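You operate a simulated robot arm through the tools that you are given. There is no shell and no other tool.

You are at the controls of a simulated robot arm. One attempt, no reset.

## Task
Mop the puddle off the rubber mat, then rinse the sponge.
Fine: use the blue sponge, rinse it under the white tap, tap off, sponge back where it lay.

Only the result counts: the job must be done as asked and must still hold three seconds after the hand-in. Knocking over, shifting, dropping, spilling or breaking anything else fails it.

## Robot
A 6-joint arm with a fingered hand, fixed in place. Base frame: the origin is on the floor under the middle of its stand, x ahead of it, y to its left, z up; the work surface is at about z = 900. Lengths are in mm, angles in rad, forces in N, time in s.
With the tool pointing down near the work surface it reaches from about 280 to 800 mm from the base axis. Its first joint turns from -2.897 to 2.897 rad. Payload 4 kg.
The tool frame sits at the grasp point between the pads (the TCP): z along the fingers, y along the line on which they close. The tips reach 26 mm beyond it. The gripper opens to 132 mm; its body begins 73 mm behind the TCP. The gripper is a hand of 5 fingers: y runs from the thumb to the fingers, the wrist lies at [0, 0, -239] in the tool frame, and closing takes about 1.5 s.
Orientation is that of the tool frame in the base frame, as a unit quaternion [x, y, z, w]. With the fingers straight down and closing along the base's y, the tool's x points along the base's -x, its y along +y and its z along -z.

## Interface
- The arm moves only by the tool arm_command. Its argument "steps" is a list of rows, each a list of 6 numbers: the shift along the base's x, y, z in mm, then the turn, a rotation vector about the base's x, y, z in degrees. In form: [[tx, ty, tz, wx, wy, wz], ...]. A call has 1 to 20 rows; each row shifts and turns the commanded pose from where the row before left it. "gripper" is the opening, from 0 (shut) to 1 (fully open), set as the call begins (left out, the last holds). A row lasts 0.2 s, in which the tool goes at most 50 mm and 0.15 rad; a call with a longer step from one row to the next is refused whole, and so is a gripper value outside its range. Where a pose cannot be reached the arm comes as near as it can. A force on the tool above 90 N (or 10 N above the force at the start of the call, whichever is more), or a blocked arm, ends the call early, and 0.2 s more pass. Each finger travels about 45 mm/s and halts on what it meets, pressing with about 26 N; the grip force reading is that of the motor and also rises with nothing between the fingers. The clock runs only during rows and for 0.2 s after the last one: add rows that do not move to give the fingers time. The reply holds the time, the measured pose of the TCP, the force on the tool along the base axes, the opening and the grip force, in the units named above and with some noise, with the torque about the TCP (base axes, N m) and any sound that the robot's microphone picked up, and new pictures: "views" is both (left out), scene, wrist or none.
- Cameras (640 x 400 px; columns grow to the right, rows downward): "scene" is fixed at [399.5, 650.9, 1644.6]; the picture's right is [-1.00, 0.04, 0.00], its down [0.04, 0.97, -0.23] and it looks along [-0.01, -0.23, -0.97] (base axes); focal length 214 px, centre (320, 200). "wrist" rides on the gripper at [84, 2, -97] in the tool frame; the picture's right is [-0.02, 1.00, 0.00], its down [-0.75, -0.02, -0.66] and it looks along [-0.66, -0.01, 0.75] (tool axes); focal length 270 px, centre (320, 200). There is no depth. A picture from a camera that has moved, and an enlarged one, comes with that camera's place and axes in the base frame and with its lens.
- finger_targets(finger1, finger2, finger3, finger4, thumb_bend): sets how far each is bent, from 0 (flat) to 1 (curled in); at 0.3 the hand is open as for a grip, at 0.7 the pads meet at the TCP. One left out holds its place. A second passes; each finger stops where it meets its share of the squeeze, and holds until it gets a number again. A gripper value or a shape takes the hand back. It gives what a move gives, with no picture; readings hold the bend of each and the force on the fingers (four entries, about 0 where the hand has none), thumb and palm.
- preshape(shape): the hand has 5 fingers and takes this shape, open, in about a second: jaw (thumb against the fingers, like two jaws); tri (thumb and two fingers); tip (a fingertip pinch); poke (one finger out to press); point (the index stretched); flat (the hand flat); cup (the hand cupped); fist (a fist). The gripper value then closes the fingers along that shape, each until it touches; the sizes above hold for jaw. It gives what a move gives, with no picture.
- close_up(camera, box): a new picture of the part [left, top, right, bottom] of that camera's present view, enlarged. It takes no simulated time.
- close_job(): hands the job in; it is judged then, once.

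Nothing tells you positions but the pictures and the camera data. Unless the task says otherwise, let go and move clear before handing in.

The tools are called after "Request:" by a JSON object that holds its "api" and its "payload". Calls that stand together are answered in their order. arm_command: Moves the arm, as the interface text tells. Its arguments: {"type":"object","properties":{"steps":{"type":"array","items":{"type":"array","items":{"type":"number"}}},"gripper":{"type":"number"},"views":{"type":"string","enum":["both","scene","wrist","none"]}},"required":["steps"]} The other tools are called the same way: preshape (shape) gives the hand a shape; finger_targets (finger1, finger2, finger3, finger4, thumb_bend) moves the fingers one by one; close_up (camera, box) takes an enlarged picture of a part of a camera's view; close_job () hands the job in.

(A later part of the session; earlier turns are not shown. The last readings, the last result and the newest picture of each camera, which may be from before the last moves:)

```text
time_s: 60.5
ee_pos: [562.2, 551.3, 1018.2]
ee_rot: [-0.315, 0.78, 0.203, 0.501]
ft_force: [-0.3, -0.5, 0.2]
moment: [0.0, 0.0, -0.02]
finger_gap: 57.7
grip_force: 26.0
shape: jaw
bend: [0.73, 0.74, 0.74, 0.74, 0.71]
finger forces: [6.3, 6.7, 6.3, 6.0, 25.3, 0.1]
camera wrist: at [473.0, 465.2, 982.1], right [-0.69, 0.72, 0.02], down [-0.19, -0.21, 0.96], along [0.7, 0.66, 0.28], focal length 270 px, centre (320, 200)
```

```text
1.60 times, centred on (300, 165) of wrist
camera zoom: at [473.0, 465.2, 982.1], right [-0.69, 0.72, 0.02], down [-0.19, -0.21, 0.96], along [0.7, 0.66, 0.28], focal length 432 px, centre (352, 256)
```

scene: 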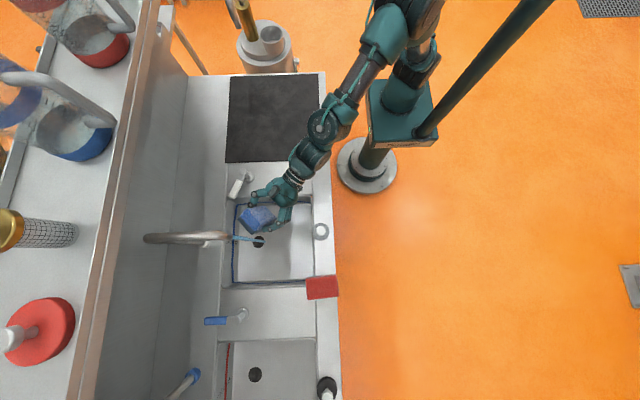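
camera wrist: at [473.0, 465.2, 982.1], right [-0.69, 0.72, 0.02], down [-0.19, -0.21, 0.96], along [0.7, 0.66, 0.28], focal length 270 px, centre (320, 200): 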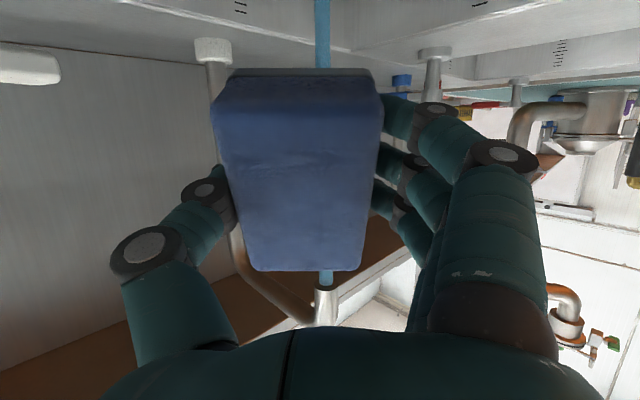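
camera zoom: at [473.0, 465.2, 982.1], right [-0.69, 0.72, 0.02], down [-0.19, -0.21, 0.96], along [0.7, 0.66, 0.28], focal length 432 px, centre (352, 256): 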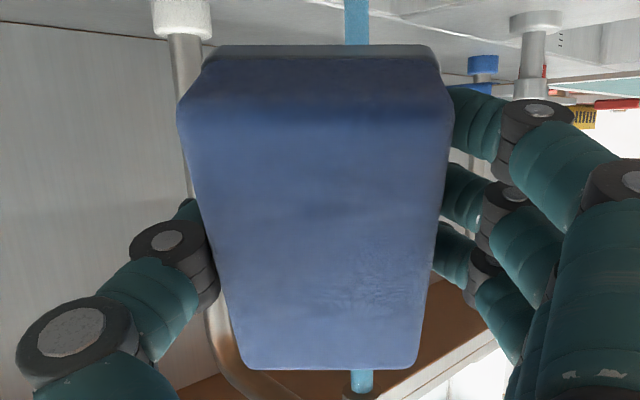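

There is a grey strip along the sponge's lower edge. I'll look closer to see whether that's leftover dirt or just shading.

Request:
{"api": "close_up", "payload": {"camera": "wrist", "box": [200, 50, 400, 130]}}

Request:
{"api": "close_up", "payload": {"camera": "scene", "box": [225, 180, 305, 235]}}

```text
3.20 times, centred on (300, 90) of wrist
camera zoom: at [473.0, 465.2, 982.1], right [-0.69, 0.72, 0.02], down [-0.19, -0.21, 0.96], along [0.7, 0.66, 0.28], focal length 865 px, centre (384, 552)
```

zoom: 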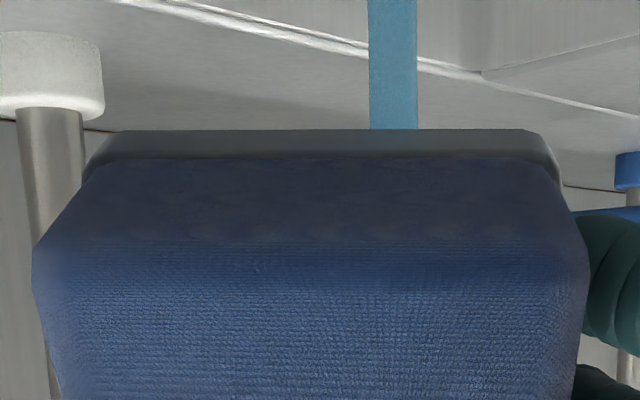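

```text
7.27 times, centred on (265, 208) of scene
camera zoom: at [399.5, 650.9, 1644.6], right [-1.0, 0.04, 0.0], down [0.04, 0.97, -0.23], along [-0.01, -0.23, -0.97], focal length 1560 px, centre (720, 146)
```

zoom: 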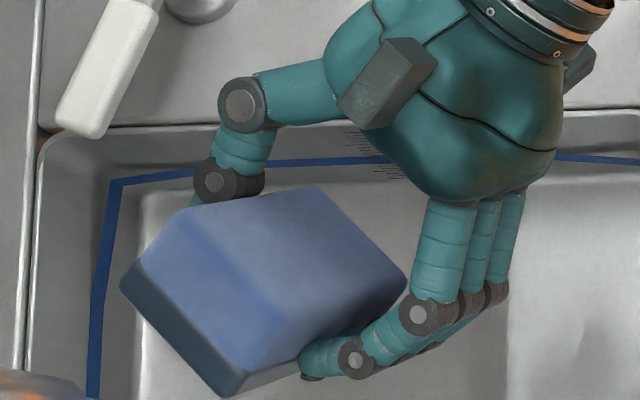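

To judge this, I'll compare with the earlier view from the same pose, taken before rinsing.

Request:
{"api": "close_up", "payload": {"camera": "scene", "box": [170, 130, 350, 270]}}

Request:
{"api": "close_up", "payload": {"camera": "scene", "box": [235, 195, 275, 225]}}

```text
2.86 times, centred on (260, 200) of scene
camera zoom: at [399.5, 650.9, 1644.6], right [-1.0, 0.04, 0.0], down [0.04, 0.97, -0.23], along [-0.01, -0.23, -0.97], focal length 613 px, centre (491, 200)
```

zoom: 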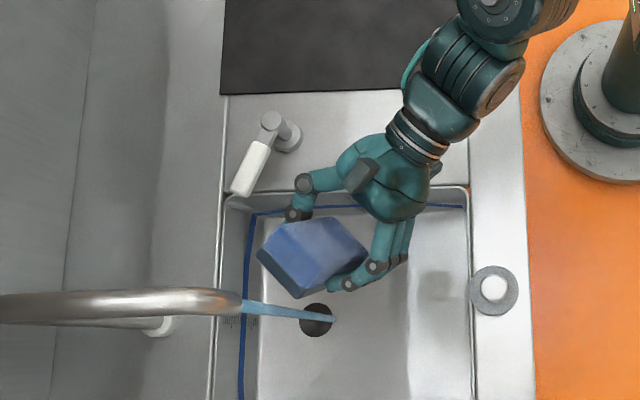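

```text
13.33 times, centred on (255, 210) of scene
camera zoom: at [399.5, 650.9, 1644.6], right [-1.0, 0.04, 0.0], down [0.04, 0.97, -0.23], along [-0.01, -0.23, -0.97], focal length 2860 px, centre (1187, 67)
```

zoom: 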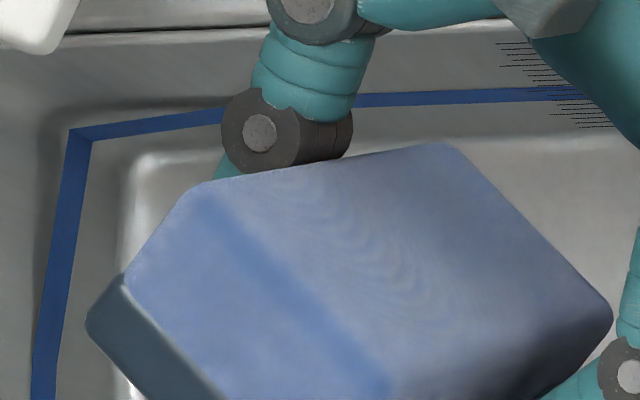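

I'll compare with the red sponge, which is probably the same model, to see whether it has a grey bottom layer.

Request:
{"api": "close_up", "payload": {"camera": "scene", "box": [296, 264, 348, 304]}}

Request:
{"api": "close_up", "payload": {"camera": "wrist", "box": [200, 55, 300, 115]}}

```text
10.00 times, centred on (322, 284) of scene
camera zoom: at [399.5, 650.9, 1644.6], right [-1.0, 0.04, 0.0], down [0.04, 0.97, -0.23], along [-0.01, -0.23, -0.97], focal length 2145 px, centre (300, -640)
```

zoom: 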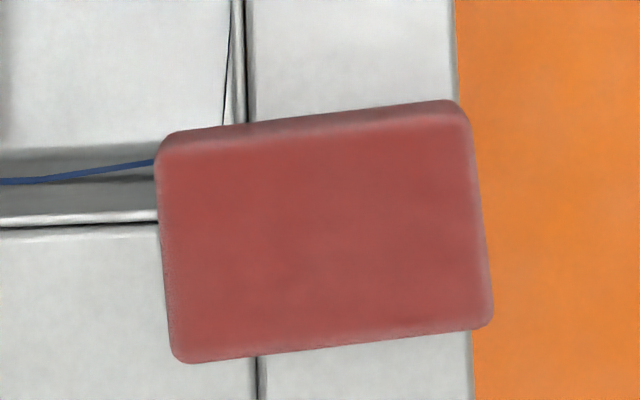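

```text
6.40 times, centred on (250, 85) of wrist
camera zoom: at [473.0, 465.2, 982.1], right [-0.69, 0.72, 0.02], down [-0.19, -0.21, 0.96], along [0.7, 0.66, 0.28], focal length 1730 px, centre (768, 936)
```

zoom: 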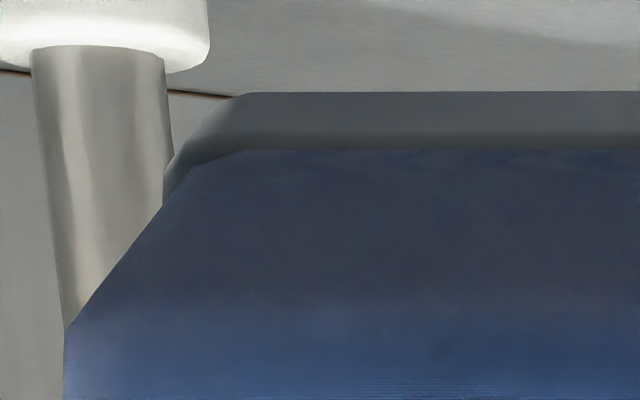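

The red sponge has no grey layer, so the grey film on the blue one is probably grime on its mopping face, and the water only hit the upper end. I'll tilt the hand further so the stream runs directly over that face.

Request:
{"api": "arm_command", "payload": {"steps": [[3, 3, 6, 4.7, -4.9, 0], [3, 3, 6, 4.7, -4.9, 0], [3, 3, 6, 4.7, -4.9, 0]], "views": "both"}}

Request:
{"api": "close_up", "payload": {"camera": "scene", "box": [190, 60, 400, 260]}}

```text
time_s: 61.3
ee_pos: [572.1, 560.0, 1038.1]
ee_rot: [-0.275, 0.679, 0.255, 0.631]
ft_force: [0.0, -0.5, 0.0]
moment: [0.0, -0.01, 0.0]
finger_gap: 57.3
grip_force: 26.0
shape: jaw
bend: [0.73, 0.74, 0.74, 0.74, 0.71]
finger forces: [6.3, 6.6, 6.2, 5.9, 25.2, 0.1]
camera wrist: at [496.8, 488.5, 959.9], right [-0.69, 0.72, 0.02], down [-0.42, -0.43, 0.8], along [0.58, 0.55, 0.6], focal length 270 px, centre (320, 200)
```

scene: 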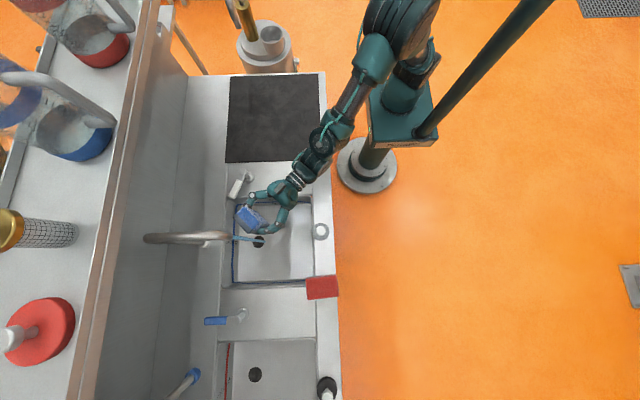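
wrist: 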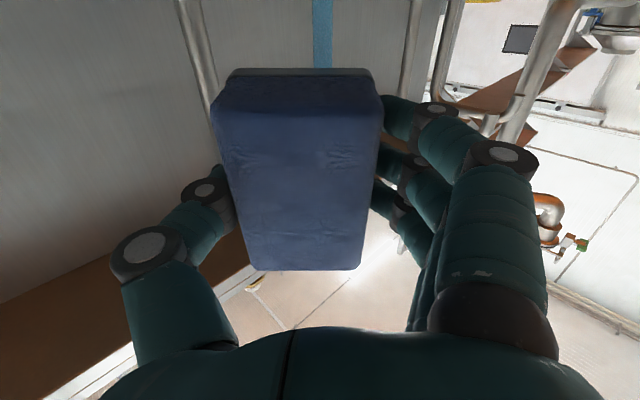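

```text
2.00 times, centred on (295, 160) of scene
camera zoom: at [399.5, 650.9, 1644.6], right [-1.0, 0.04, 0.0], down [0.04, 0.97, -0.23], along [-0.01, -0.23, -0.97], focal length 429 px, centre (370, 280)
```

zoom: 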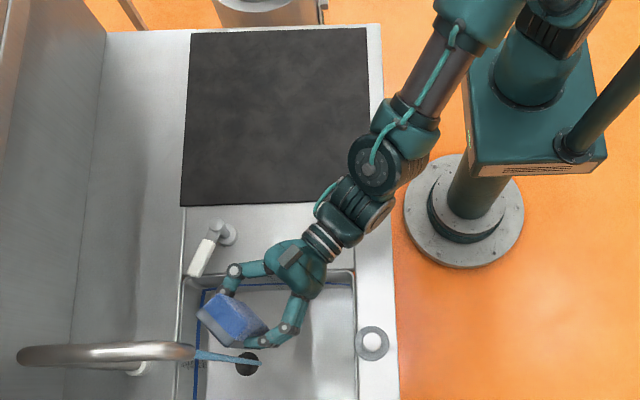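

The pose is fine with good clearance. I'll tilt about 17° more so the grey face looks slightly upward, then move it under the stream.

Request:
{"api": "arm_command", "payload": {"steps": [[0, 0, -4, 4.0, -4.2, 0], [0, 0, -4, 4.0, -4.2, 0], [0, 0, -4, 4.0, -4.2, 0]], "views": "both"}}

Request:
{"api": "close_up", "payload": {"camera": "scene", "box": [190, 130, 330, 260]}}

```text
time_s: 62.1
ee_pos: [572.1, 559.5, 1026.7]
ee_rot: [-0.235, 0.574, 0.294, 0.727]
ft_force: [-0.3, 0.6, -0.6]
moment: [-0.01, 0.01, -0.03]
finger_gap: 57.6
grip_force: 26.2
shape: jaw
bend: [0.73, 0.74, 0.74, 0.74, 0.71]
finger forces: [6.3, 6.5, 6.2, 6.0, 25.0, 0.0]
camera wrist: at [517.2, 507.7, 921.0], right [-0.7, 0.72, 0.02], down [-0.58, -0.57, 0.58], along [0.43, 0.4, 0.81], focal length 270 px, centre (320, 200)
```

scene: 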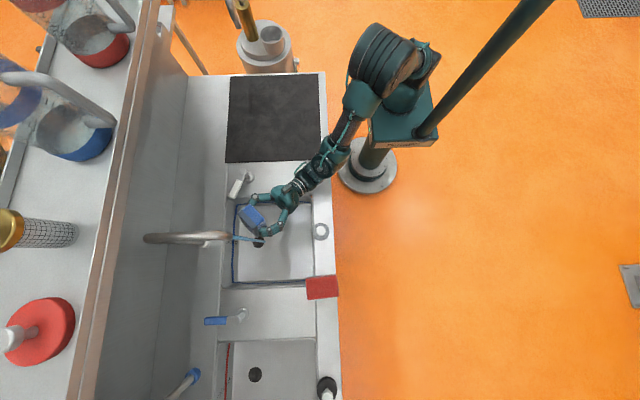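
wrist: 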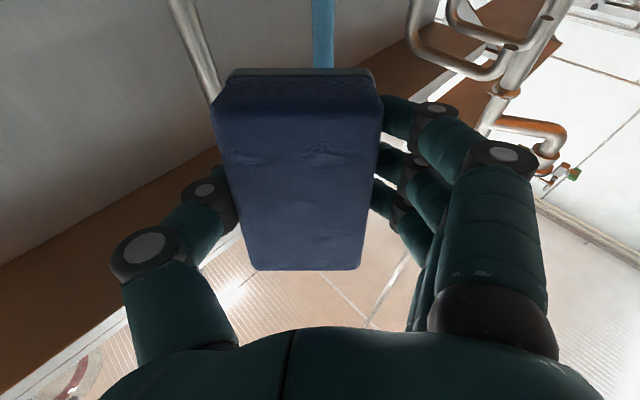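

```text
3.08 times, centred on (260, 195) of scene
camera zoom: at [399.5, 650.9, 1644.6], right [-1.0, 0.04, 0.0], down [0.04, 0.97, -0.23], along [-0.01, -0.23, -0.97], focal length 660 px, centre (505, 215)
```

zoom: 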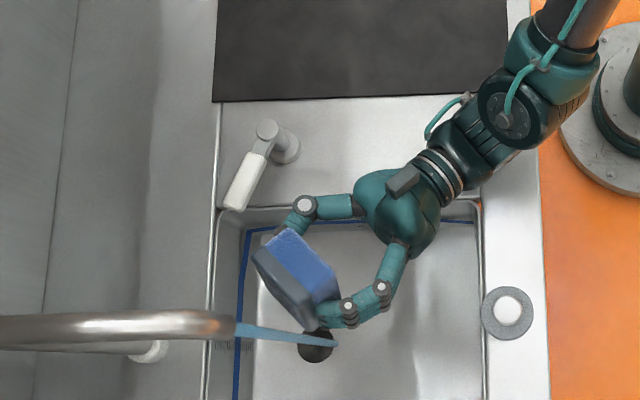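

The grey bottom face now looks up and out, visible from above. I'm moving it under the stream so the water lands on that face.

Request:
{"api": "arm_command", "payload": {"steps": [[8, 14, 0, 0, 0, 0], [8, 14, 0, 0, 0, 0], [0, 0, 0, 0, 0, 0], [0, 0, 0, 0, 0, 0]], "views": "both"}}

Request:
{"api": "close_up", "payload": {"camera": "scene", "box": [210, 190, 290, 255]}}

```text
time_s: 63.1
ee_pos: [588.6, 588.3, 1024.8]
ee_rot: [-0.234, 0.576, 0.293, 0.727]
ft_force: [-0.1, -0.1, 0.1]
moment: [0.0, -0.02, -0.03]
finger_gap: 57.5
grip_force: 25.9
shape: jaw
bend: [0.73, 0.74, 0.74, 0.74, 0.71]
finger forces: [6.3, 6.6, 6.1, 6.0, 25.2, 0.1]
camera wrist: at [533.1, 535.5, 920.5], right [-0.7, 0.72, 0.02], down [-0.57, -0.57, 0.58], along [0.43, 0.4, 0.81], focal length 270 px, centre (320, 200)
```

scene: 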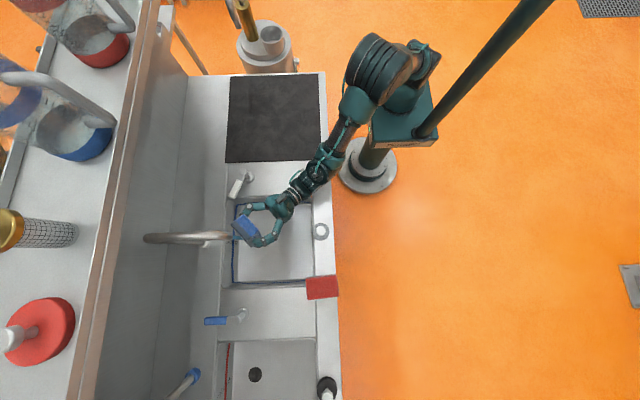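
wrist: 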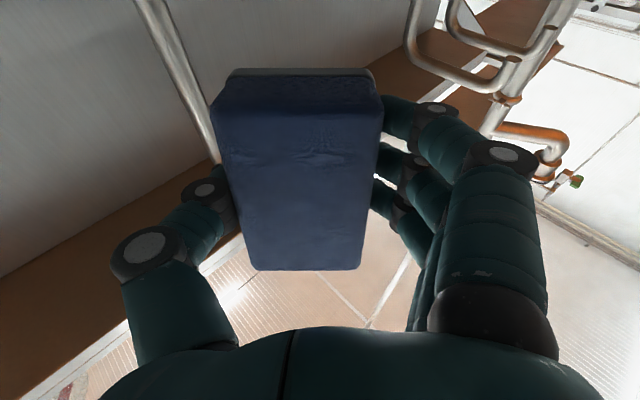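

```text
6.15 times, centred on (250, 222) of scene
camera zoom: at [399.5, 650.9, 1644.6], right [-1.0, 0.04, 0.0], down [0.04, 0.97, -0.23], along [-0.01, -0.23, -0.97], focal length 1320 px, centre (751, 62)
```

zoom: 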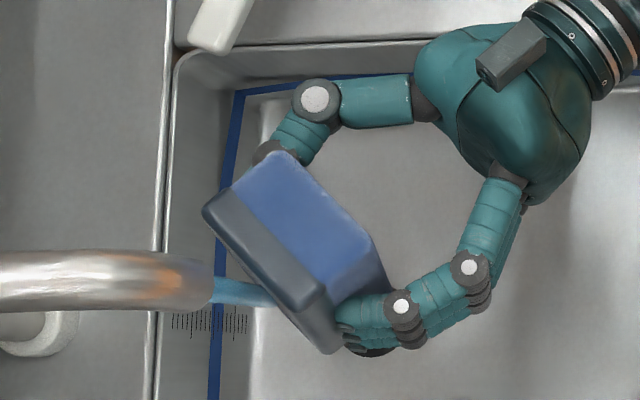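

The water now falls on the grey face. I'll hold and sweep across it for a few seconds, then check for a change.

Request:
{"api": "arm_command", "payload": {"steps": [[0, 0, 0, 0, 0, 0], [0, 0, 0, 0, 0, 0], [0, 0, 0, 0, 0, 0], [0, 0, 0, 0, 0, 0], [0, 0, 0, 0, 0, 0], [-5, 5, 0, 0, 0, 0], [-5, 5, 0, 0, 0, 0], [0, 0, 0, 0, 0, 0], [0, 0, 0, 0, 0, 0], [0, 0, 0, 0, 0, 0], [5, -5, 0, 0, 0, 0], [5, -5, 0, 0, 0, 0], [5, -5, 0, 0, 0, 0], [5, -5, 0, 0, 0, 0], [0, 0, 0, 0, 0, 0], [0, 0, 0, 0, 0, 0], [0, 0, 0, 0, 0, 0], [-5, 5, 0, 0, 0, 0], [-5, 5, 0, 0, 0, 0], [0, 0, 0, 0, 0, 0]], "views": "scene"}}

Request:
{"api": "close_up", "payload": {"camera": "scene", "box": [210, 190, 290, 255]}}

```text
time_s: 67.3
ee_pos: [587.0, 588.6, 1025.5]
ee_rot: [-0.235, 0.576, 0.293, 0.726]
ft_force: [-0.8, 0.3, -0.5]
moment: [0.01, 0.04, 0.01]
finger_gap: 57.8
grip_force: 25.8
shape: jaw
bend: [0.73, 0.74, 0.74, 0.74, 0.71]
finger forces: [6.1, 6.6, 6.3, 6.0, 25.1, 0.0]
```

scene: 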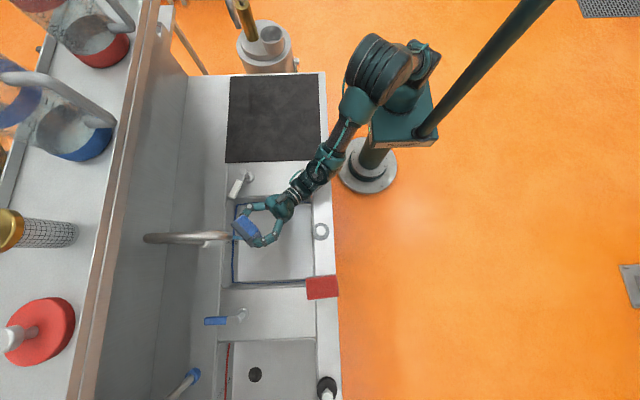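

```text
6.15 times, centred on (250, 222) of scene
camera zoom: at [399.5, 650.9, 1644.6], right [-1.0, 0.04, 0.0], down [0.04, 0.97, -0.23], along [-0.01, -0.23, -0.97], focal length 1320 px, centre (751, 62)
```

zoom: 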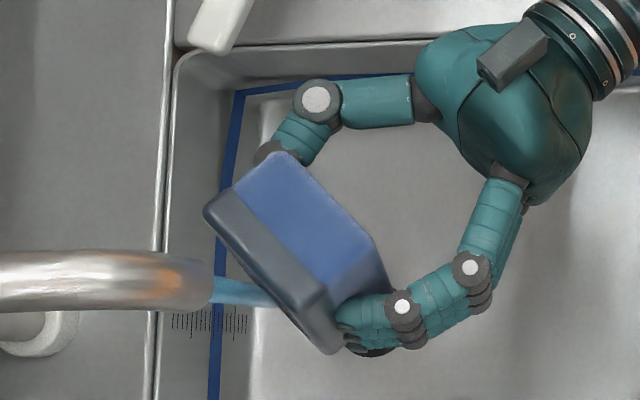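

The grey looks slightly lighter now. I'll continue rinsing that face and compare again.

Request:
{"api": "arm_command", "payload": {"steps": [[0, 0, 0, 0, 0, 0], [0, 0, 0, 0, 0, 0], [0, 0, 0, 0, 0, 0], [0, 0, 0, 0, 0, 0], [0, 0, 0, 0, 0, 0], [0, 0, 0, 0, 0, 0], [0, 0, 0, 0, 0, 0], [0, 0, 0, 0, 0, 0], [0, 0, 0, 0, 0, 0], [0, 0, 0, 0, 0, 0], [0, 0, 0, 0, 0, 0], [0, 0, 0, 0, 0, 0], [0, 0, 0, 0, 0, 0], [0, 0, 0, 0, 0, 0], [0, 0, 0, 0, 0, 0], [0, 0, 0, 0, 0, 0], [0, 0, 0, 0, 0, 0], [0, 0, 0, 0, 0, 0], [0, 0, 0, 0, 0, 0], [0, 0, 0, 0, 0, 0]], "views": "none"}}

Request:
{"api": "close_up", "payload": {"camera": "scene", "box": [210, 190, 290, 255]}}

Request:
{"api": "close_up", "payload": {"camera": "scene", "box": [232, 210, 262, 236]}}

```text
time_s: 71.5
ee_pos: [588.4, 588.4, 1025.5]
ee_rot: [-0.234, 0.576, 0.292, 0.727]
ft_force: [0.6, 0.1, -1.2]
moment: [0.03, -0.02, 0.0]
finger_gap: 57.5
grip_force: 26.2
shape: jaw
bend: [0.73, 0.74, 0.74, 0.74, 0.71]
finger forces: [6.3, 6.6, 6.1, 6.2, 25.1, 0.0]
```

```text
6.15 times, centred on (250, 222) of scene
camera zoom: at [399.5, 650.9, 1644.6], right [-1.0, 0.04, 0.0], down [0.04, 0.97, -0.23], along [-0.01, -0.23, -0.97], focal length 1320 px, centre (751, 62)
```

zoom: 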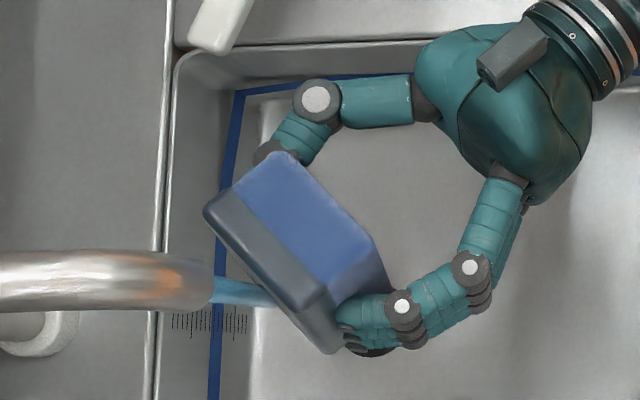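

```text
15.38 times, centred on (247, 223) of scene
camera zoom: at [399.5, 650.9, 1644.6], right [-1.0, 0.04, 0.0], down [0.04, 0.97, -0.23], along [-0.01, -0.23, -0.97], focal length 3300 px, centre (1443, -154)
```

zoom: 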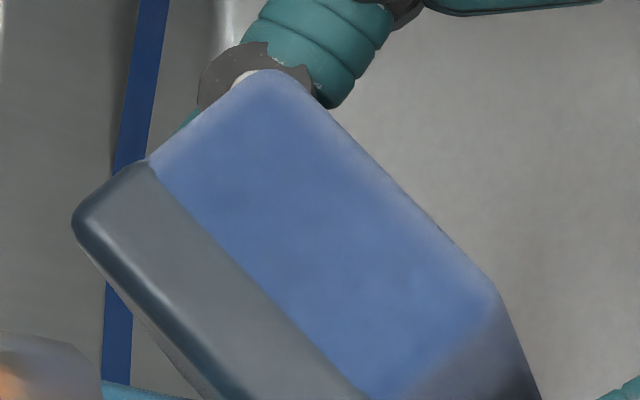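

I need to know whether the layer is really fading, so I'll hold it in the water longer and compare the same enlarged view.

Request:
{"api": "arm_command", "payload": {"steps": [[0, 0, 0, 0, 0, 0], [0, 0, 0, 0, 0, 0], [0, 0, 0, 0, 0, 0], [0, 0, 0, 0, 0, 0], [0, 0, 0, 0, 0, 0], [0, 0, 0, 0, 0, 0], [0, 0, 0, 0, 0, 0], [0, 0, 0, 0, 0, 0], [0, 0, 0, 0, 0, 0], [0, 0, 0, 0, 0, 0], [0, 0, 0, 0, 0, 0], [0, 0, 0, 0, 0, 0], [0, 0, 0, 0, 0, 0], [0, 0, 0, 0, 0, 0], [0, 0, 0, 0, 0, 0], [0, 0, 0, 0, 0, 0], [0, 0, 0, 0, 0, 0], [0, 0, 0, 0, 0, 0], [0, 0, 0, 0, 0, 0], [0, 0, 0, 0, 0, 0]], "views": "wrist"}}

Request:
{"api": "close_up", "payload": {"camera": "scene", "box": [232, 210, 262, 236]}}

Request:
{"api": "close_up", "payload": {"camera": "wrist", "box": [200, 50, 400, 130]}}

```text
time_s: 75.7
ee_pos: [586.9, 587.3, 1025.4]
ee_rot: [-0.234, 0.576, 0.292, 0.727]
ft_force: [0.0, -0.1, 0.1]
moment: [-0.03, -0.01, -0.01]
finger_gap: 57.6
grip_force: 25.8
shape: jaw
bend: [0.73, 0.74, 0.74, 0.74, 0.71]
finger forces: [6.1, 6.6, 6.2, 6.2, 25.0, 0.0]
camera wrist: at [532.8, 535.6, 920.3], right [-0.7, 0.72, 0.02], down [-0.57, -0.57, 0.58], along [0.43, 0.4, 0.81], focal length 270 px, centre (320, 200)
```

wrist: 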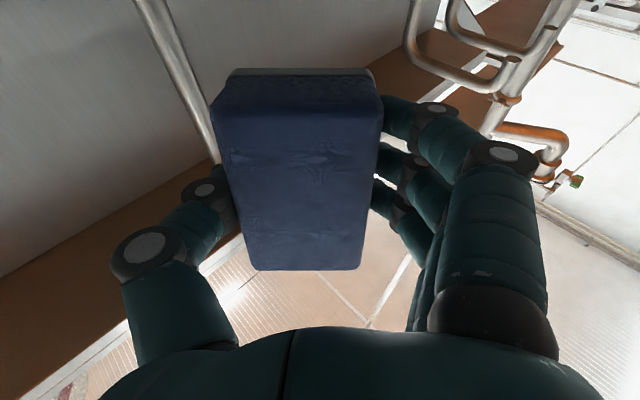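

```text
15.38 times, centred on (247, 223) of scene
camera zoom: at [399.5, 650.9, 1644.6], right [-1.0, 0.04, 0.0], down [0.04, 0.97, -0.23], along [-0.01, -0.23, -0.97], focal length 3300 px, centre (1443, -154)
```

zoom: 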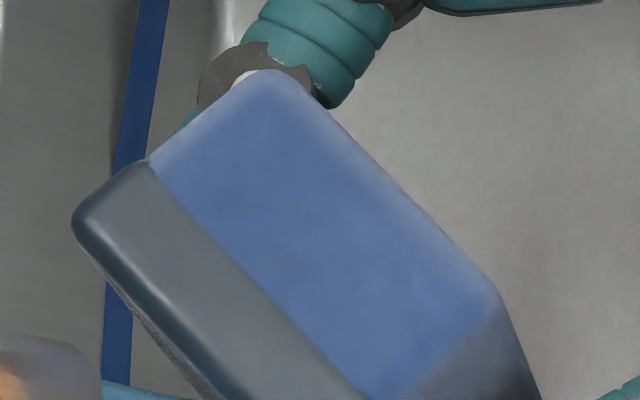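

```text
3.20 times, centred on (300, 90) of wrist
camera zoom: at [532.8, 535.6, 920.3], right [-0.7, 0.72, 0.02], down [-0.57, -0.57, 0.58], along [0.43, 0.4, 0.81], focal length 865 px, centre (384, 552)
```

zoom: 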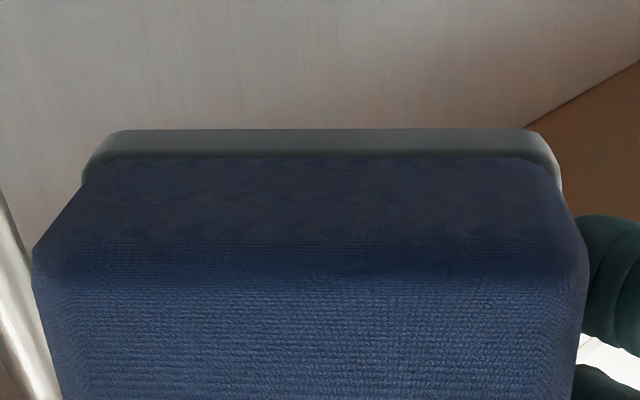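

No further change, so the grey layer doesn't respond to more water. I'll compare it under the same lighting and pose as right after mopping, which is on the way back anyway. Retreating along the same path.

Request:
{"api": "arm_command", "payload": {"steps": [[-8, -14, 0, 0, 0, 0], [-8, -14, 0, 0, 0, 0], [0, 0, 4, -4.0, 4.2, 0], [0, 0, 4, -4.0, 4.2, 0], [0, 0, 4, -4.0, 4.2, 0], [-3, -3, -4, -4.7, 4.9, 0], [-3, -3, -4, -4.7, 4.9, 0], [-3, -3, -4, -4.7, 4.9, 0], [-20, -25, 20, 0, 0, 0], [-20, -25, 20, 0, 0, 0], [-20, -25, 20, 0, 0, 0], [-18, -23, 20, 0, 0, 0], [-20, -25, 0, 0, 0, 0], [-20, -25, 0, 0, 0, 0]], "views": "both"}}

```text
time_s: 78.7
ee_pos: [444.9, 402.0, 1105.3]
ee_rot: [-0.316, 0.78, 0.203, 0.501]
ft_force: [-0.1, -0.4, 0.0]
moment: [0.0, 0.01, -0.01]
finger_gap: 57.6
grip_force: 26.5
shape: jaw
bend: [0.73, 0.74, 0.74, 0.74, 0.71]
finger forces: [6.1, 6.5, 6.2, 6.0, 24.9, 0.0]
camera wrist: at [355.3, 317.2, 1068.3], right [-0.69, 0.72, 0.02], down [-0.19, -0.21, 0.96], along [0.7, 0.66, 0.28], focal length 270 px, centre (320, 200)
```

scene: 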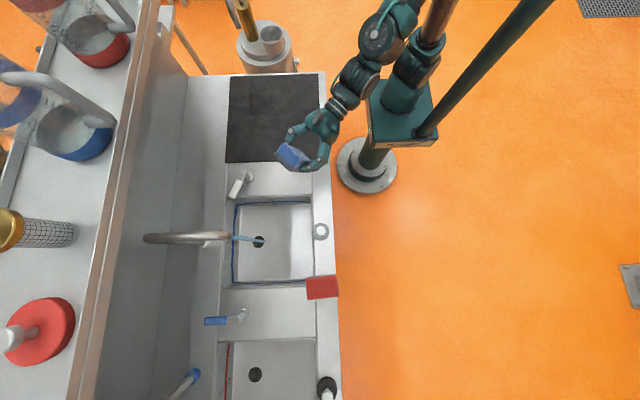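
wrist: 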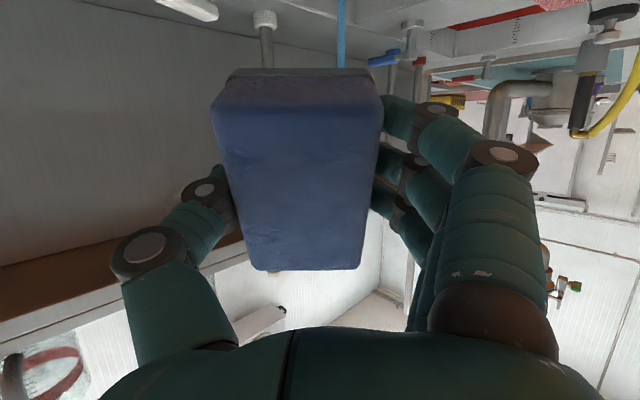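

Request:
{"api": "arm_command", "payload": {"steps": [[3.3, -7.9, -0.6, -5.0, 5.2, 0], [3.3, -7.9, -0.6, -5.0, 5.2, 0], [3.3, -7.9, -0.6, -5.0, 5.2, 0], [3.3, -7.9, -0.6, -5.0, 5.2, 0], [3.3, -7.9, -0.6, -5.0, 5.2, 0], [3.3, -7.9, -0.6, -5.0, 5.2, 0], [3.3, -7.9, -0.6, -5.0, 5.2, 0], [3.3, -7.9, -0.6, -5.0, 5.2, 0], [3.3, -7.9, -0.6, -5.0, 5.2, 0]], "views": "both"}}

Request:
{"api": "close_up", "payload": {"camera": "wrist", "box": [200, 50, 400, 130]}}

```text
time_s: 80.7
ee_pos: [474.2, 330.6, 1100.7]
ee_rot: [-0.374, 0.927, 0.002, 0.002]
ft_force: [0.5, -0.3, -0.8]
moment: [0.0, 0.01, 0.03]
finger_gap: 57.2
grip_force: 26.3
shape: jaw
bend: [0.73, 0.74, 0.74, 0.74, 0.71]
finger forces: [6.1, 6.5, 6.1, 6.0, 24.9, 0.1]
camera wrist: at [412.3, 272.2, 1196.1], right [-0.68, 0.73, 0.0], down [0.55, 0.51, 0.66], along [0.49, 0.45, -0.75], focal length 270 px, centre (320, 200)
```

scene: 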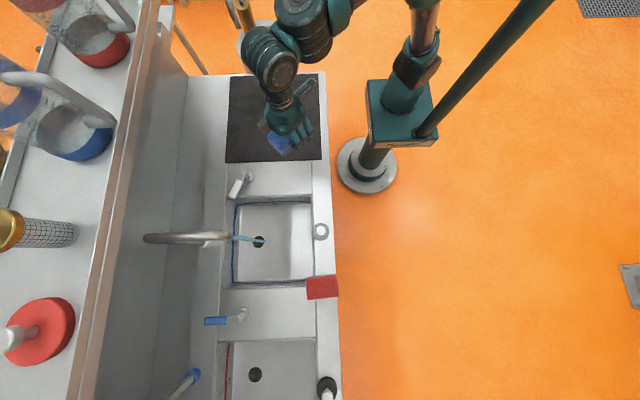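
wrist: 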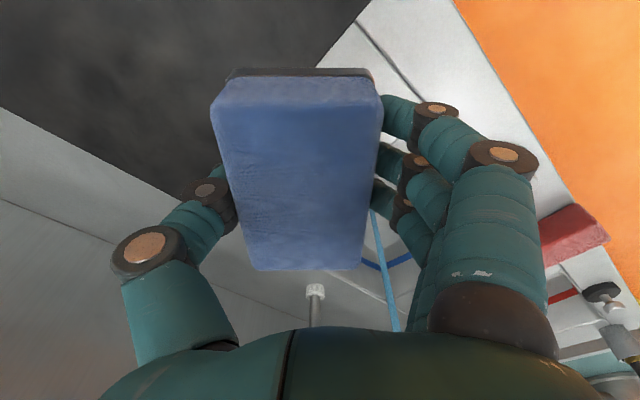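

```text
3.20 times, centred on (300, 90) of wrist
camera zoom: at [412.3, 272.2, 1196.1], right [-0.68, 0.73, 0.0], down [0.55, 0.51, 0.66], along [0.49, 0.45, -0.75], focal length 865 px, centre (384, 552)
```

zoom: 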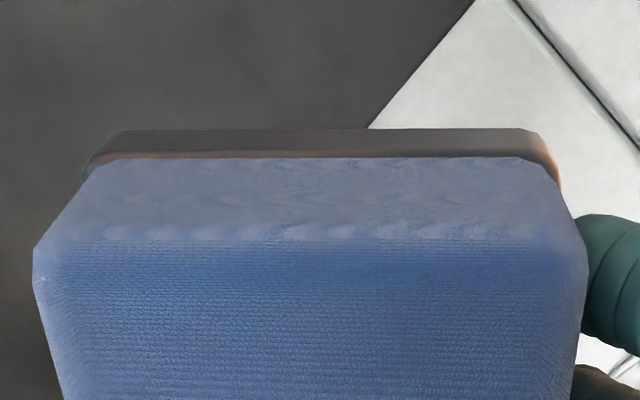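

The strip looks the same as before rinsing, so it's probably just the wet underside. I'll bring the sponge over its home spot and compare with the starting view before letting go, leaving the tap running in case more rinsing is needed.

Request:
{"api": "arm_command", "payload": {"steps": [[-12, 12, -12, 0, 0, -7], [-12, 12, -12, 0, 0, -7], [-12, 12, -12, 0, 0, -7], [-12, 12, -12, 0, 0, -7], [-12, 12, -12, 0, 0, -7], [-12, 12, -12, 0, 0, -7], [0, 0, -30, 0, 0, 0]], "views": "both"}}

Request:
{"api": "close_up", "payload": {"camera": "scene", "box": [280, 140, 360, 200]}}

```text
time_s: 82.3
ee_pos: [402.5, 404.1, 997.6]
ee_rot: [-0.016, 1.0, 0.002, 0.004]
ft_force: [0.4, -1.0, -0.9]
moment: [-0.02, -0.02, 0.01]
finger_gap: 57.5
grip_force: 25.9
shape: jaw
bend: [0.73, 0.74, 0.74, 0.74, 0.71]
finger forces: [6.0, 6.5, 6.2, 6.2, 25.0, 0.1]
camera wrist: at [317.0, 401.3, 1093.5], right [-0.01, 1.0, 0.0], down [0.75, 0.01, 0.66], along [0.66, 0.01, -0.75], focal length 270 px, centre (320, 200)
```

scene: 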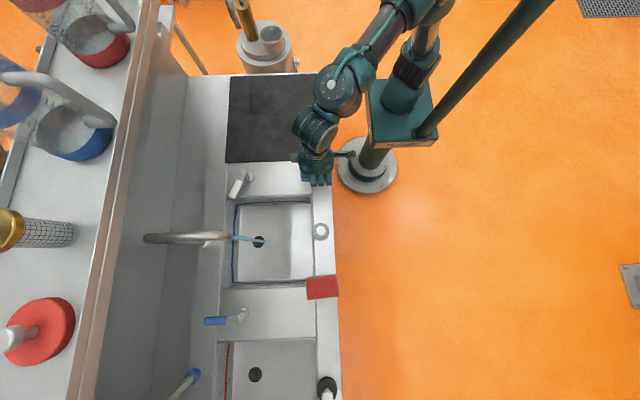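
wrist: 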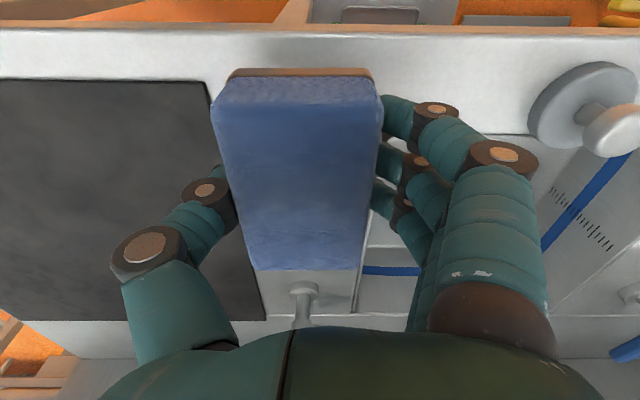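

```text
6.67 times, centred on (320, 170) of scene
camera zoom: at [399.5, 650.9, 1644.6], right [-1.0, 0.04, 0.0], down [0.04, 0.97, -0.23], along [-0.01, -0.23, -0.97], focal length 1430 px, centre (320, 400)
```

zoom: 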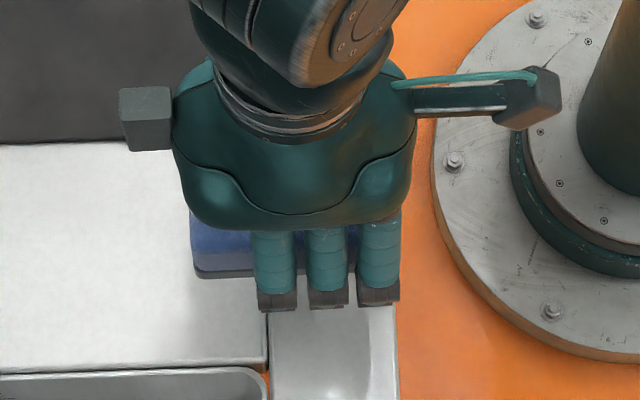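

The film looks glossy like water, reflecting the orange floor. I'll lower to just above the counter at the home spot for a like-for-like comparison with the view when I first gripped the sponge.

Request:
{"api": "arm_command", "payload": {"steps": [[0, -1, -25, 0, 0.5, 0], [0, 0, -20, 0, 0, 0], [0, 0, -8, 0, 0, 0], [0, 0, 0, 0, 0, 0]], "views": "both"}}

Request:
{"api": "close_up", "payload": {"camera": "wrist", "box": [140, 20, 500, 245]}}

```text
time_s: 83.3
ee_pos: [402.0, 403.0, 942.8]
ee_rot: [-0.016, 1.0, 0.002, -0.001]
ft_force: [-0.5, 0.9, 0.0]
moment: [0.01, 0.01, -0.02]
finger_gap: 57.5
grip_force: 26.3
shape: jaw
bend: [0.73, 0.74, 0.74, 0.74, 0.71]
finger forces: [6.0, 6.5, 6.2, 6.1, 25.0, 0.0]
camera wrist: at [317.8, 400.4, 1041.5], right [-0.01, 1.0, 0.0], down [0.75, 0.01, 0.66], along [0.66, 0.01, -0.75], focal length 270 px, centre (320, 200)
```

scene: 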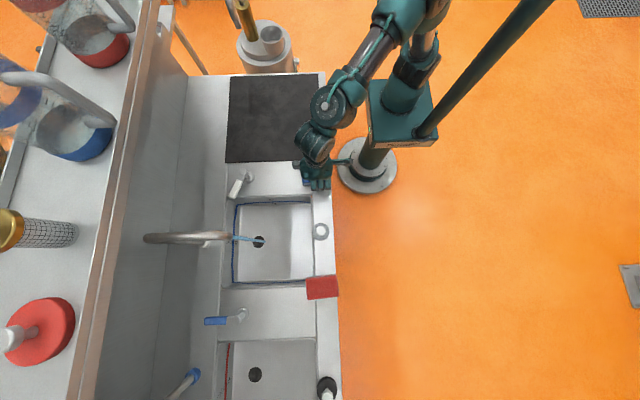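
wrist: 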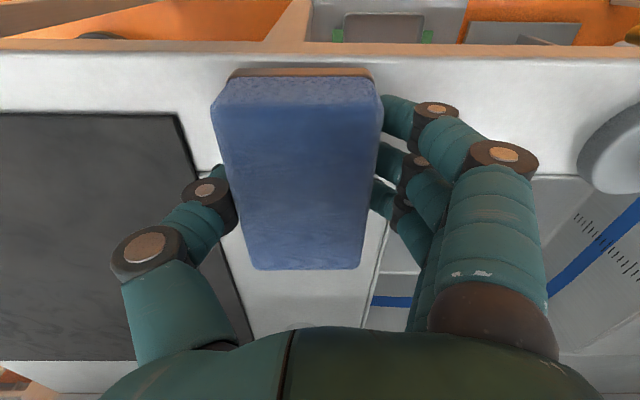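

```text
1.78 times, centred on (320, 132) of wrist
camera zoom: at [317.8, 400.4, 1041.5], right [-0.01, 1.0, 0.0], down [0.75, 0.01, 0.66], along [0.66, 0.01, -0.75], focal length 480 px, centre (320, 320)
```

zoom: 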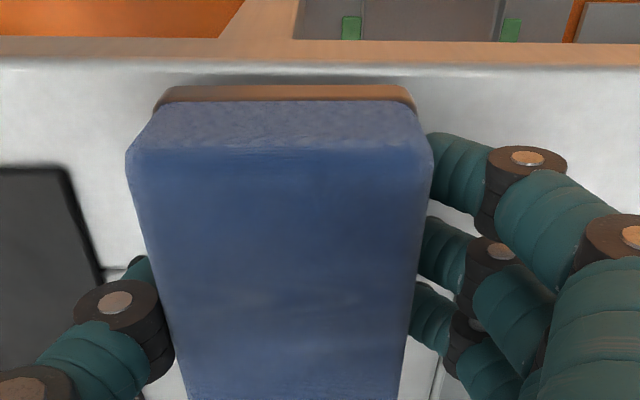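

The glossy film wasn't on the dry sponge, so it's puddle water or wetness taken up while mopping. To be thorough I'll give it a second rinse lower in the basin, with small squeezes, retracing the proven path.

Request:
{"api": "arm_command", "payload": {"steps": [[0, 0, 30, 0, 0, 0], [0, 0, 30, 0, 0, 0], [12, -12, 16, 0, 0, 7], [12, -12, 16, 0, 0, 7], [12, -12, 16, 0, 0, 7], [12, -12, 16, 0, 0, 7], [12, -12, 16, 0, 0, 7], [12, -12, 16, 0, 0, 7]], "views": "none"}}

Request:
{"api": "arm_command", "payload": {"steps": [[-3.3, 7.9, 0.6, 5.0, -5.2, 0], [-3.3, 7.9, 0.6, 5.0, -5.2, 0], [-3.3, 7.9, 0.6, 5.0, -5.2, 0], [-3.3, 7.9, 0.6, 5.0, -5.2, 0], [-3.3, 7.9, 0.6, 5.0, -5.2, 0], [-3.3, 7.9, 0.6, 5.0, -5.2, 0], [-3.3, 7.9, 0.6, 5.0, -5.2, 0], [-3.3, 7.9, 0.6, 5.0, -5.2, 0], [-3.3, 7.9, 0.6, 5.0, -5.2, 0]], "views": "scene"}}

```text
time_s: 85.1
ee_pos: [474.5, 330.7, 1101.1]
ee_rot: [-0.374, 0.927, 0.001, -0.001]
ft_force: [-0.5, 0.2, -1.4]
moment: [0.04, 0.01, 0.0]
finger_gap: 57.7
grip_force: 25.9
shape: jaw
bend: [0.73, 0.74, 0.74, 0.74, 0.71]
finger forces: [6.2, 6.5, 6.2, 6.1, 24.9, 0.0]
```

```text
time_s: 87.1
ee_pos: [444.6, 402.6, 1106.3]
ee_rot: [-0.316, 0.782, 0.202, 0.498]
ft_force: [0.9, -0.1, 0.1]
moment: [-0.02, 0.0, 0.0]
finger_gap: 57.3
grip_force: 25.5
shape: jaw
bend: [0.73, 0.74, 0.74, 0.74, 0.71]
finger forces: [6.0, 6.6, 6.2, 6.1, 24.8, 0.0]
```

scene: 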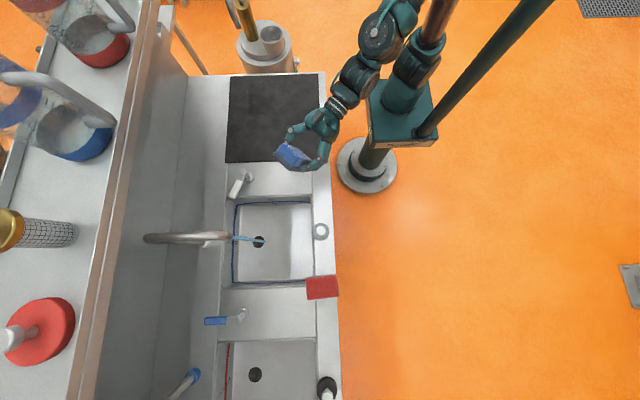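

Request:
{"api": "arm_command", "payload": {"steps": [[22, 28, -14.5, 0, 0, 0], [22, 28, -14.5, 0, 0, 0], [22, 28, -14.5, 0, 0, 0], [22, 28, -14.5, 0, 0, 0], [22, 28, -14.5, 0, 0, 0], [22, 28, -14.5, 0, 0, 0], [22, 28, -14.5, 0, 0, 0], [0, 0, -15, 0, 0, 0], [0, 0, -15, 0, 0, 0], [0, 0, -15, 0, 0, 0], [0, 0, -15, 0, 0, 0], [0, 0, 0, 0, 0, 0]], "views": "both"}}

Request:
{"api": "close_up", "payload": {"camera": "scene", "box": [190, 130, 350, 260]}}

```text
time_s: 89.7
ee_pos: [600.0, 597.4, 945.3]
ee_rot: [-0.317, 0.782, 0.202, 0.497]
ft_force: [0.1, -0.2, -0.2]
moment: [0.02, -0.01, 0.04]
finger_gap: 57.4
grip_force: 25.9
shape: jaw
bend: [0.73, 0.74, 0.74, 0.74, 0.71]
finger forces: [6.0, 6.5, 6.2, 6.1, 24.8, 0.1]
camera wrist: at [509.6, 511.5, 908.9], right [-0.69, 0.72, 0.02], down [-0.19, -0.2, 0.96], along [0.7, 0.66, 0.28], focal length 270 px, centre (320, 200)
```

scene: 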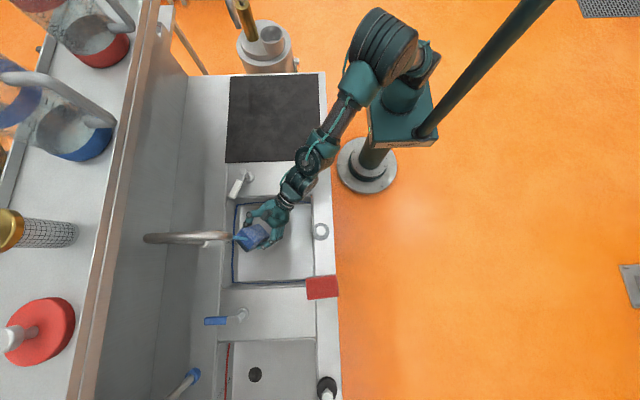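
wrist: 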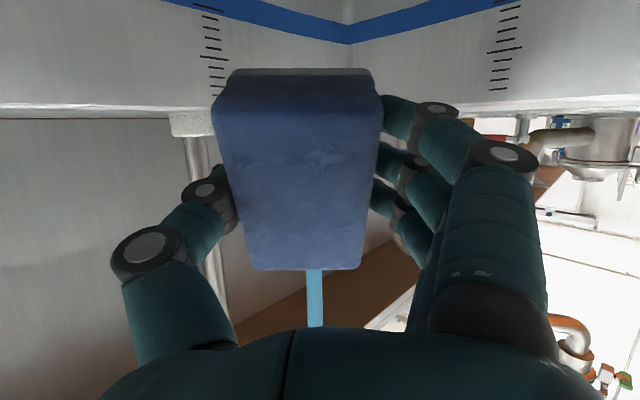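

```text
3.08 times, centred on (270, 195) of scene
camera zoom: at [399.5, 650.9, 1644.6], right [-1.0, 0.04, 0.0], down [0.04, 0.97, -0.23], along [-0.01, -0.23, -0.97], focal length 660 px, centre (474, 215)
```

zoom: 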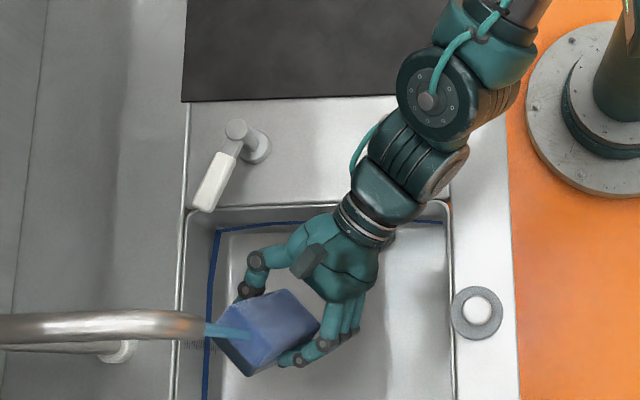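

The stream lands mid-sponge here, lower in the basin. I'll ease the grip very slightly without letting go, then squeeze again.

Request:
{"api": "arm_command", "payload": {"steps": [[0, 0, 0, 0, 0, 0], [0, 0, 0, 0, 0, 0], [0, 0, 0, 0, 0, 0]], "gripper": 0.43, "views": "none"}}

Request:
{"api": "arm_command", "payload": {"steps": [[0, 0, 0, 0, 0, 0], [0, 0, 0, 0, 0, 0], [0, 0, 0, 0, 0, 0], [0, 0, 0, 0, 0, 0], [0, 0, 0, 0, 0, 0]], "gripper": 0.3, "views": "none"}}

```text
time_s: 90.5
ee_pos: [600.2, 596.8, 945.0]
ee_rot: [-0.317, 0.782, 0.202, 0.497]
ft_force: [0.8, 0.0, 0.2]
moment: [0.02, 0.0, 0.0]
finger_gap: 58.4
grip_force: 25.6
shape: jaw
bend: [0.73, 0.73, 0.73, 0.73, 0.7]
finger forces: [5.9, 6.0, 5.9, 5.9, 23.4, 0.0]
```

```text
time_s: 91.7
ee_pos: [599.2, 597.4, 945.1]
ee_rot: [-0.316, 0.782, 0.202, 0.498]
ft_force: [-0.2, -0.9, -0.4]
moment: [-0.01, -0.02, 0.01]
finger_gap: 58.1
grip_force: 26.1
shape: jaw
bend: [0.73, 0.73, 0.73, 0.73, 0.7]
finger forces: [5.9, 5.9, 5.8, 6.0, 23.6, 0.1]
```

The grip stays force-limited and steady. A few more seconds in the water here, then I'll check the film again.

Request:
{"api": "arm_command", "payload": {"steps": [[0, 0, 0, 0, 0, 0], [0, 0, 0, 0, 0, 0], [0, 0, 0, 0, 0, 0], [0, 0, 0, 0, 0, 0], [3, 3, 0, 0, 0, 0], [0, 0, 0, 0, 0, 0], [0, 0, 0, 0, 0, 0], [0, 0, 0, 0, 0, 0], [-3, -3, -10, 0, 0, 0], [0, 0, 0, 0, 0, 0], [0, 0, 0, 0, 0, 0], [0, 0, 0, 0, 0, 0], [0, 0, 0, 0, 0, 0], [0, 0, 0, 0, 0, 0], [0, 0, 0, 0, 0, 0], [0, 0, 0, 0, 0, 0], [0, 0, 10, 0, 0, 0]], "views": "both"}}

Request:
{"api": "close_up", "payload": {"camera": "wrist", "box": [200, 50, 400, 130]}}

```text
time_s: 95.3
ee_pos: [600.0, 597.6, 944.5]
ee_rot: [-0.317, 0.782, 0.202, 0.497]
ft_force: [-0.2, -0.3, 0.5]
moment: [-0.01, 0.01, 0.05]
finger_gap: 58.3
grip_force: 26.5
shape: jaw
bend: [0.73, 0.73, 0.73, 0.73, 0.7]
finger forces: [6.0, 6.0, 5.9, 5.9, 23.6, 0.0]
camera wrist: at [509.0, 511.8, 909.2], right [-0.69, 0.72, 0.02], down [-0.19, -0.2, 0.96], along [0.7, 0.66, 0.28], focal length 270 px, centre (320, 200)
```

scene: 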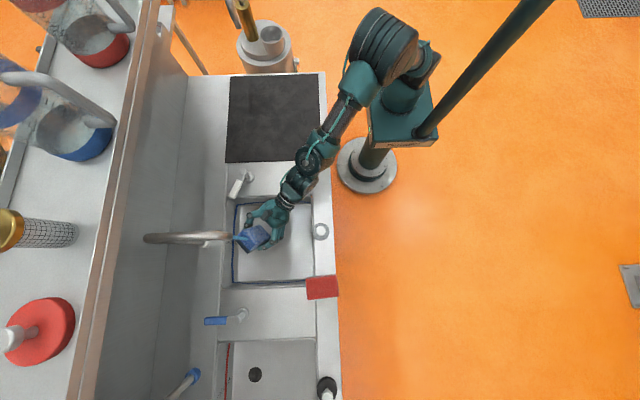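
wrist: 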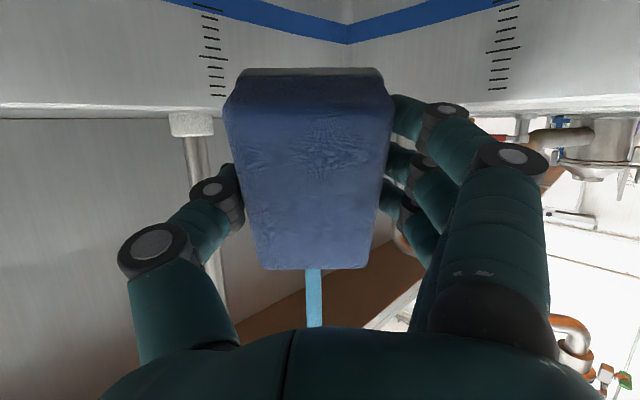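

```text
3.20 times, centred on (300, 90) of wrist
camera zoom: at [509.0, 511.8, 909.2], right [-0.69, 0.72, 0.02], down [-0.19, -0.2, 0.96], along [0.7, 0.66, 0.28], focal length 865 px, centre (384, 552)
```

zoom: 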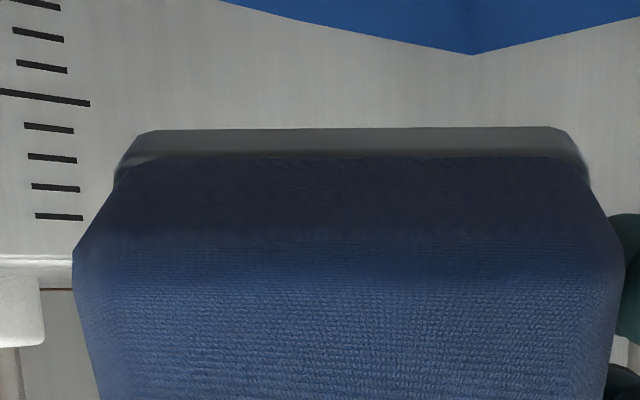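

The film stays the same whatever the water does, so it's just the wet underside. The sponge has had about 30 s under the white tap, so it's rinsed. Returning to its home spot along the same path.

Request:
{"api": "arm_command", "payload": {"steps": [[0, 0, 20, 0, 0, 0], [0, 0, 20, 0, 0, 0], [0, 0, 20, 0, 0, 0], [-22, -28, 14.5, 0, 0, 0], [-22, -28, 14.5, 0, 0, 0], [-22, -28, 14.5, 0, 0, 0], [-22, -28, 14.5, 0, 0, 0], [-22, -28, 14.5, 0, 0, 0], [-22, -28, 14.5, 0, 0, 0], [-22, -28, 14.5, 0, 0, 0]], "views": "none"}}

Request:
{"api": "arm_command", "payload": {"steps": [[3.3, -7.9, -0.6, -5.0, 5.2, 0], [3.3, -7.9, -0.6, -5.0, 5.2, 0], [3.3, -7.9, -0.6, -5.0, 5.2, 0], [3.3, -7.9, -0.6, -5.0, 5.2, 0], [3.3, -7.9, -0.6, -5.0, 5.2, 0], [3.3, -7.9, -0.6, -5.0, 5.2, 0], [3.3, -7.9, -0.6, -5.0, 5.2, 0], [3.3, -7.9, -0.6, -5.0, 5.2, 0], [3.3, -7.9, -0.6, -5.0, 5.2, 0]], "views": "none"}}

Request:
{"api": "arm_command", "payload": {"steps": [[-12, 12, -12, 0, 0, -7], [-12, 12, -12, 0, 0, -7], [-12, 12, -12, 0, 0, -7], [-12, 12, -12, 0, 0, -7], [-12, 12, -12, 0, 0, -7], [-12, 12, -12, 0, 0, -7], [0, 0, -30, 0, 0, 0]], "views": "both"}}

```text
time_s: 97.5
ee_pos: [445.4, 401.5, 1106.8]
ee_rot: [-0.317, 0.783, 0.201, 0.496]
ft_force: [0.3, -1.1, -0.6]
moment: [0.0, 0.03, 0.01]
finger_gap: 58.1
grip_force: 26.5
shape: jaw
bend: [0.73, 0.73, 0.73, 0.73, 0.7]
finger forces: [6.0, 5.9, 5.9, 5.9, 23.5, 0.0]
```

```text
time_s: 99.5
ee_pos: [475.1, 330.7, 1101.3]
ee_rot: [-0.374, 0.927, 0.002, -0.002]
ft_force: [-0.6, -0.7, -0.3]
moment: [-0.01, 0.02, 0.02]
finger_gap: 57.9
grip_force: 26.0
shape: jaw
bend: [0.73, 0.73, 0.73, 0.73, 0.7]
finger forces: [5.8, 5.9, 5.8, 5.9, 23.5, 0.0]
```

```text
time_s: 101.1
ee_pos: [402.8, 402.8, 1000.0]
ee_rot: [-0.015, 1.0, 0.002, 0.0]
ft_force: [-0.3, -0.3, -1.2]
moment: [0.01, 0.04, -0.05]
finger_gap: 57.8
grip_force: 25.9
shape: jaw
bend: [0.73, 0.73, 0.73, 0.73, 0.7]
finger forces: [6.0, 5.9, 5.9, 5.9, 23.4, 0.0]
camera wrist: at [318.2, 400.0, 1096.0], right [-0.01, 1.0, 0.0], down [0.75, 0.01, 0.66], along [0.66, 0.01, -0.75], focal length 270 px, centre (320, 200)
```

scene: 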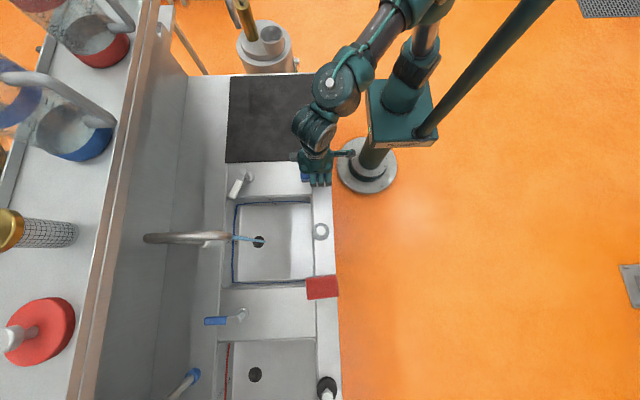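
wrist: 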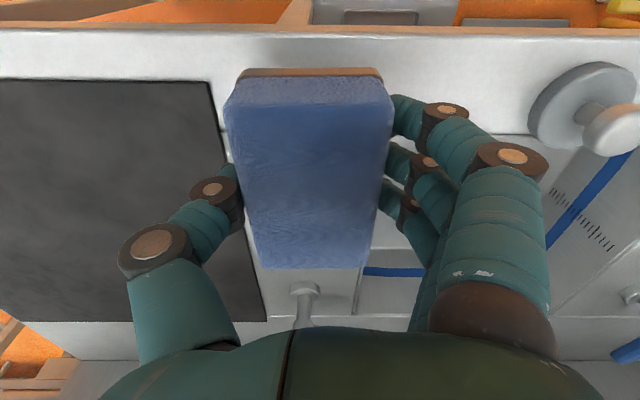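

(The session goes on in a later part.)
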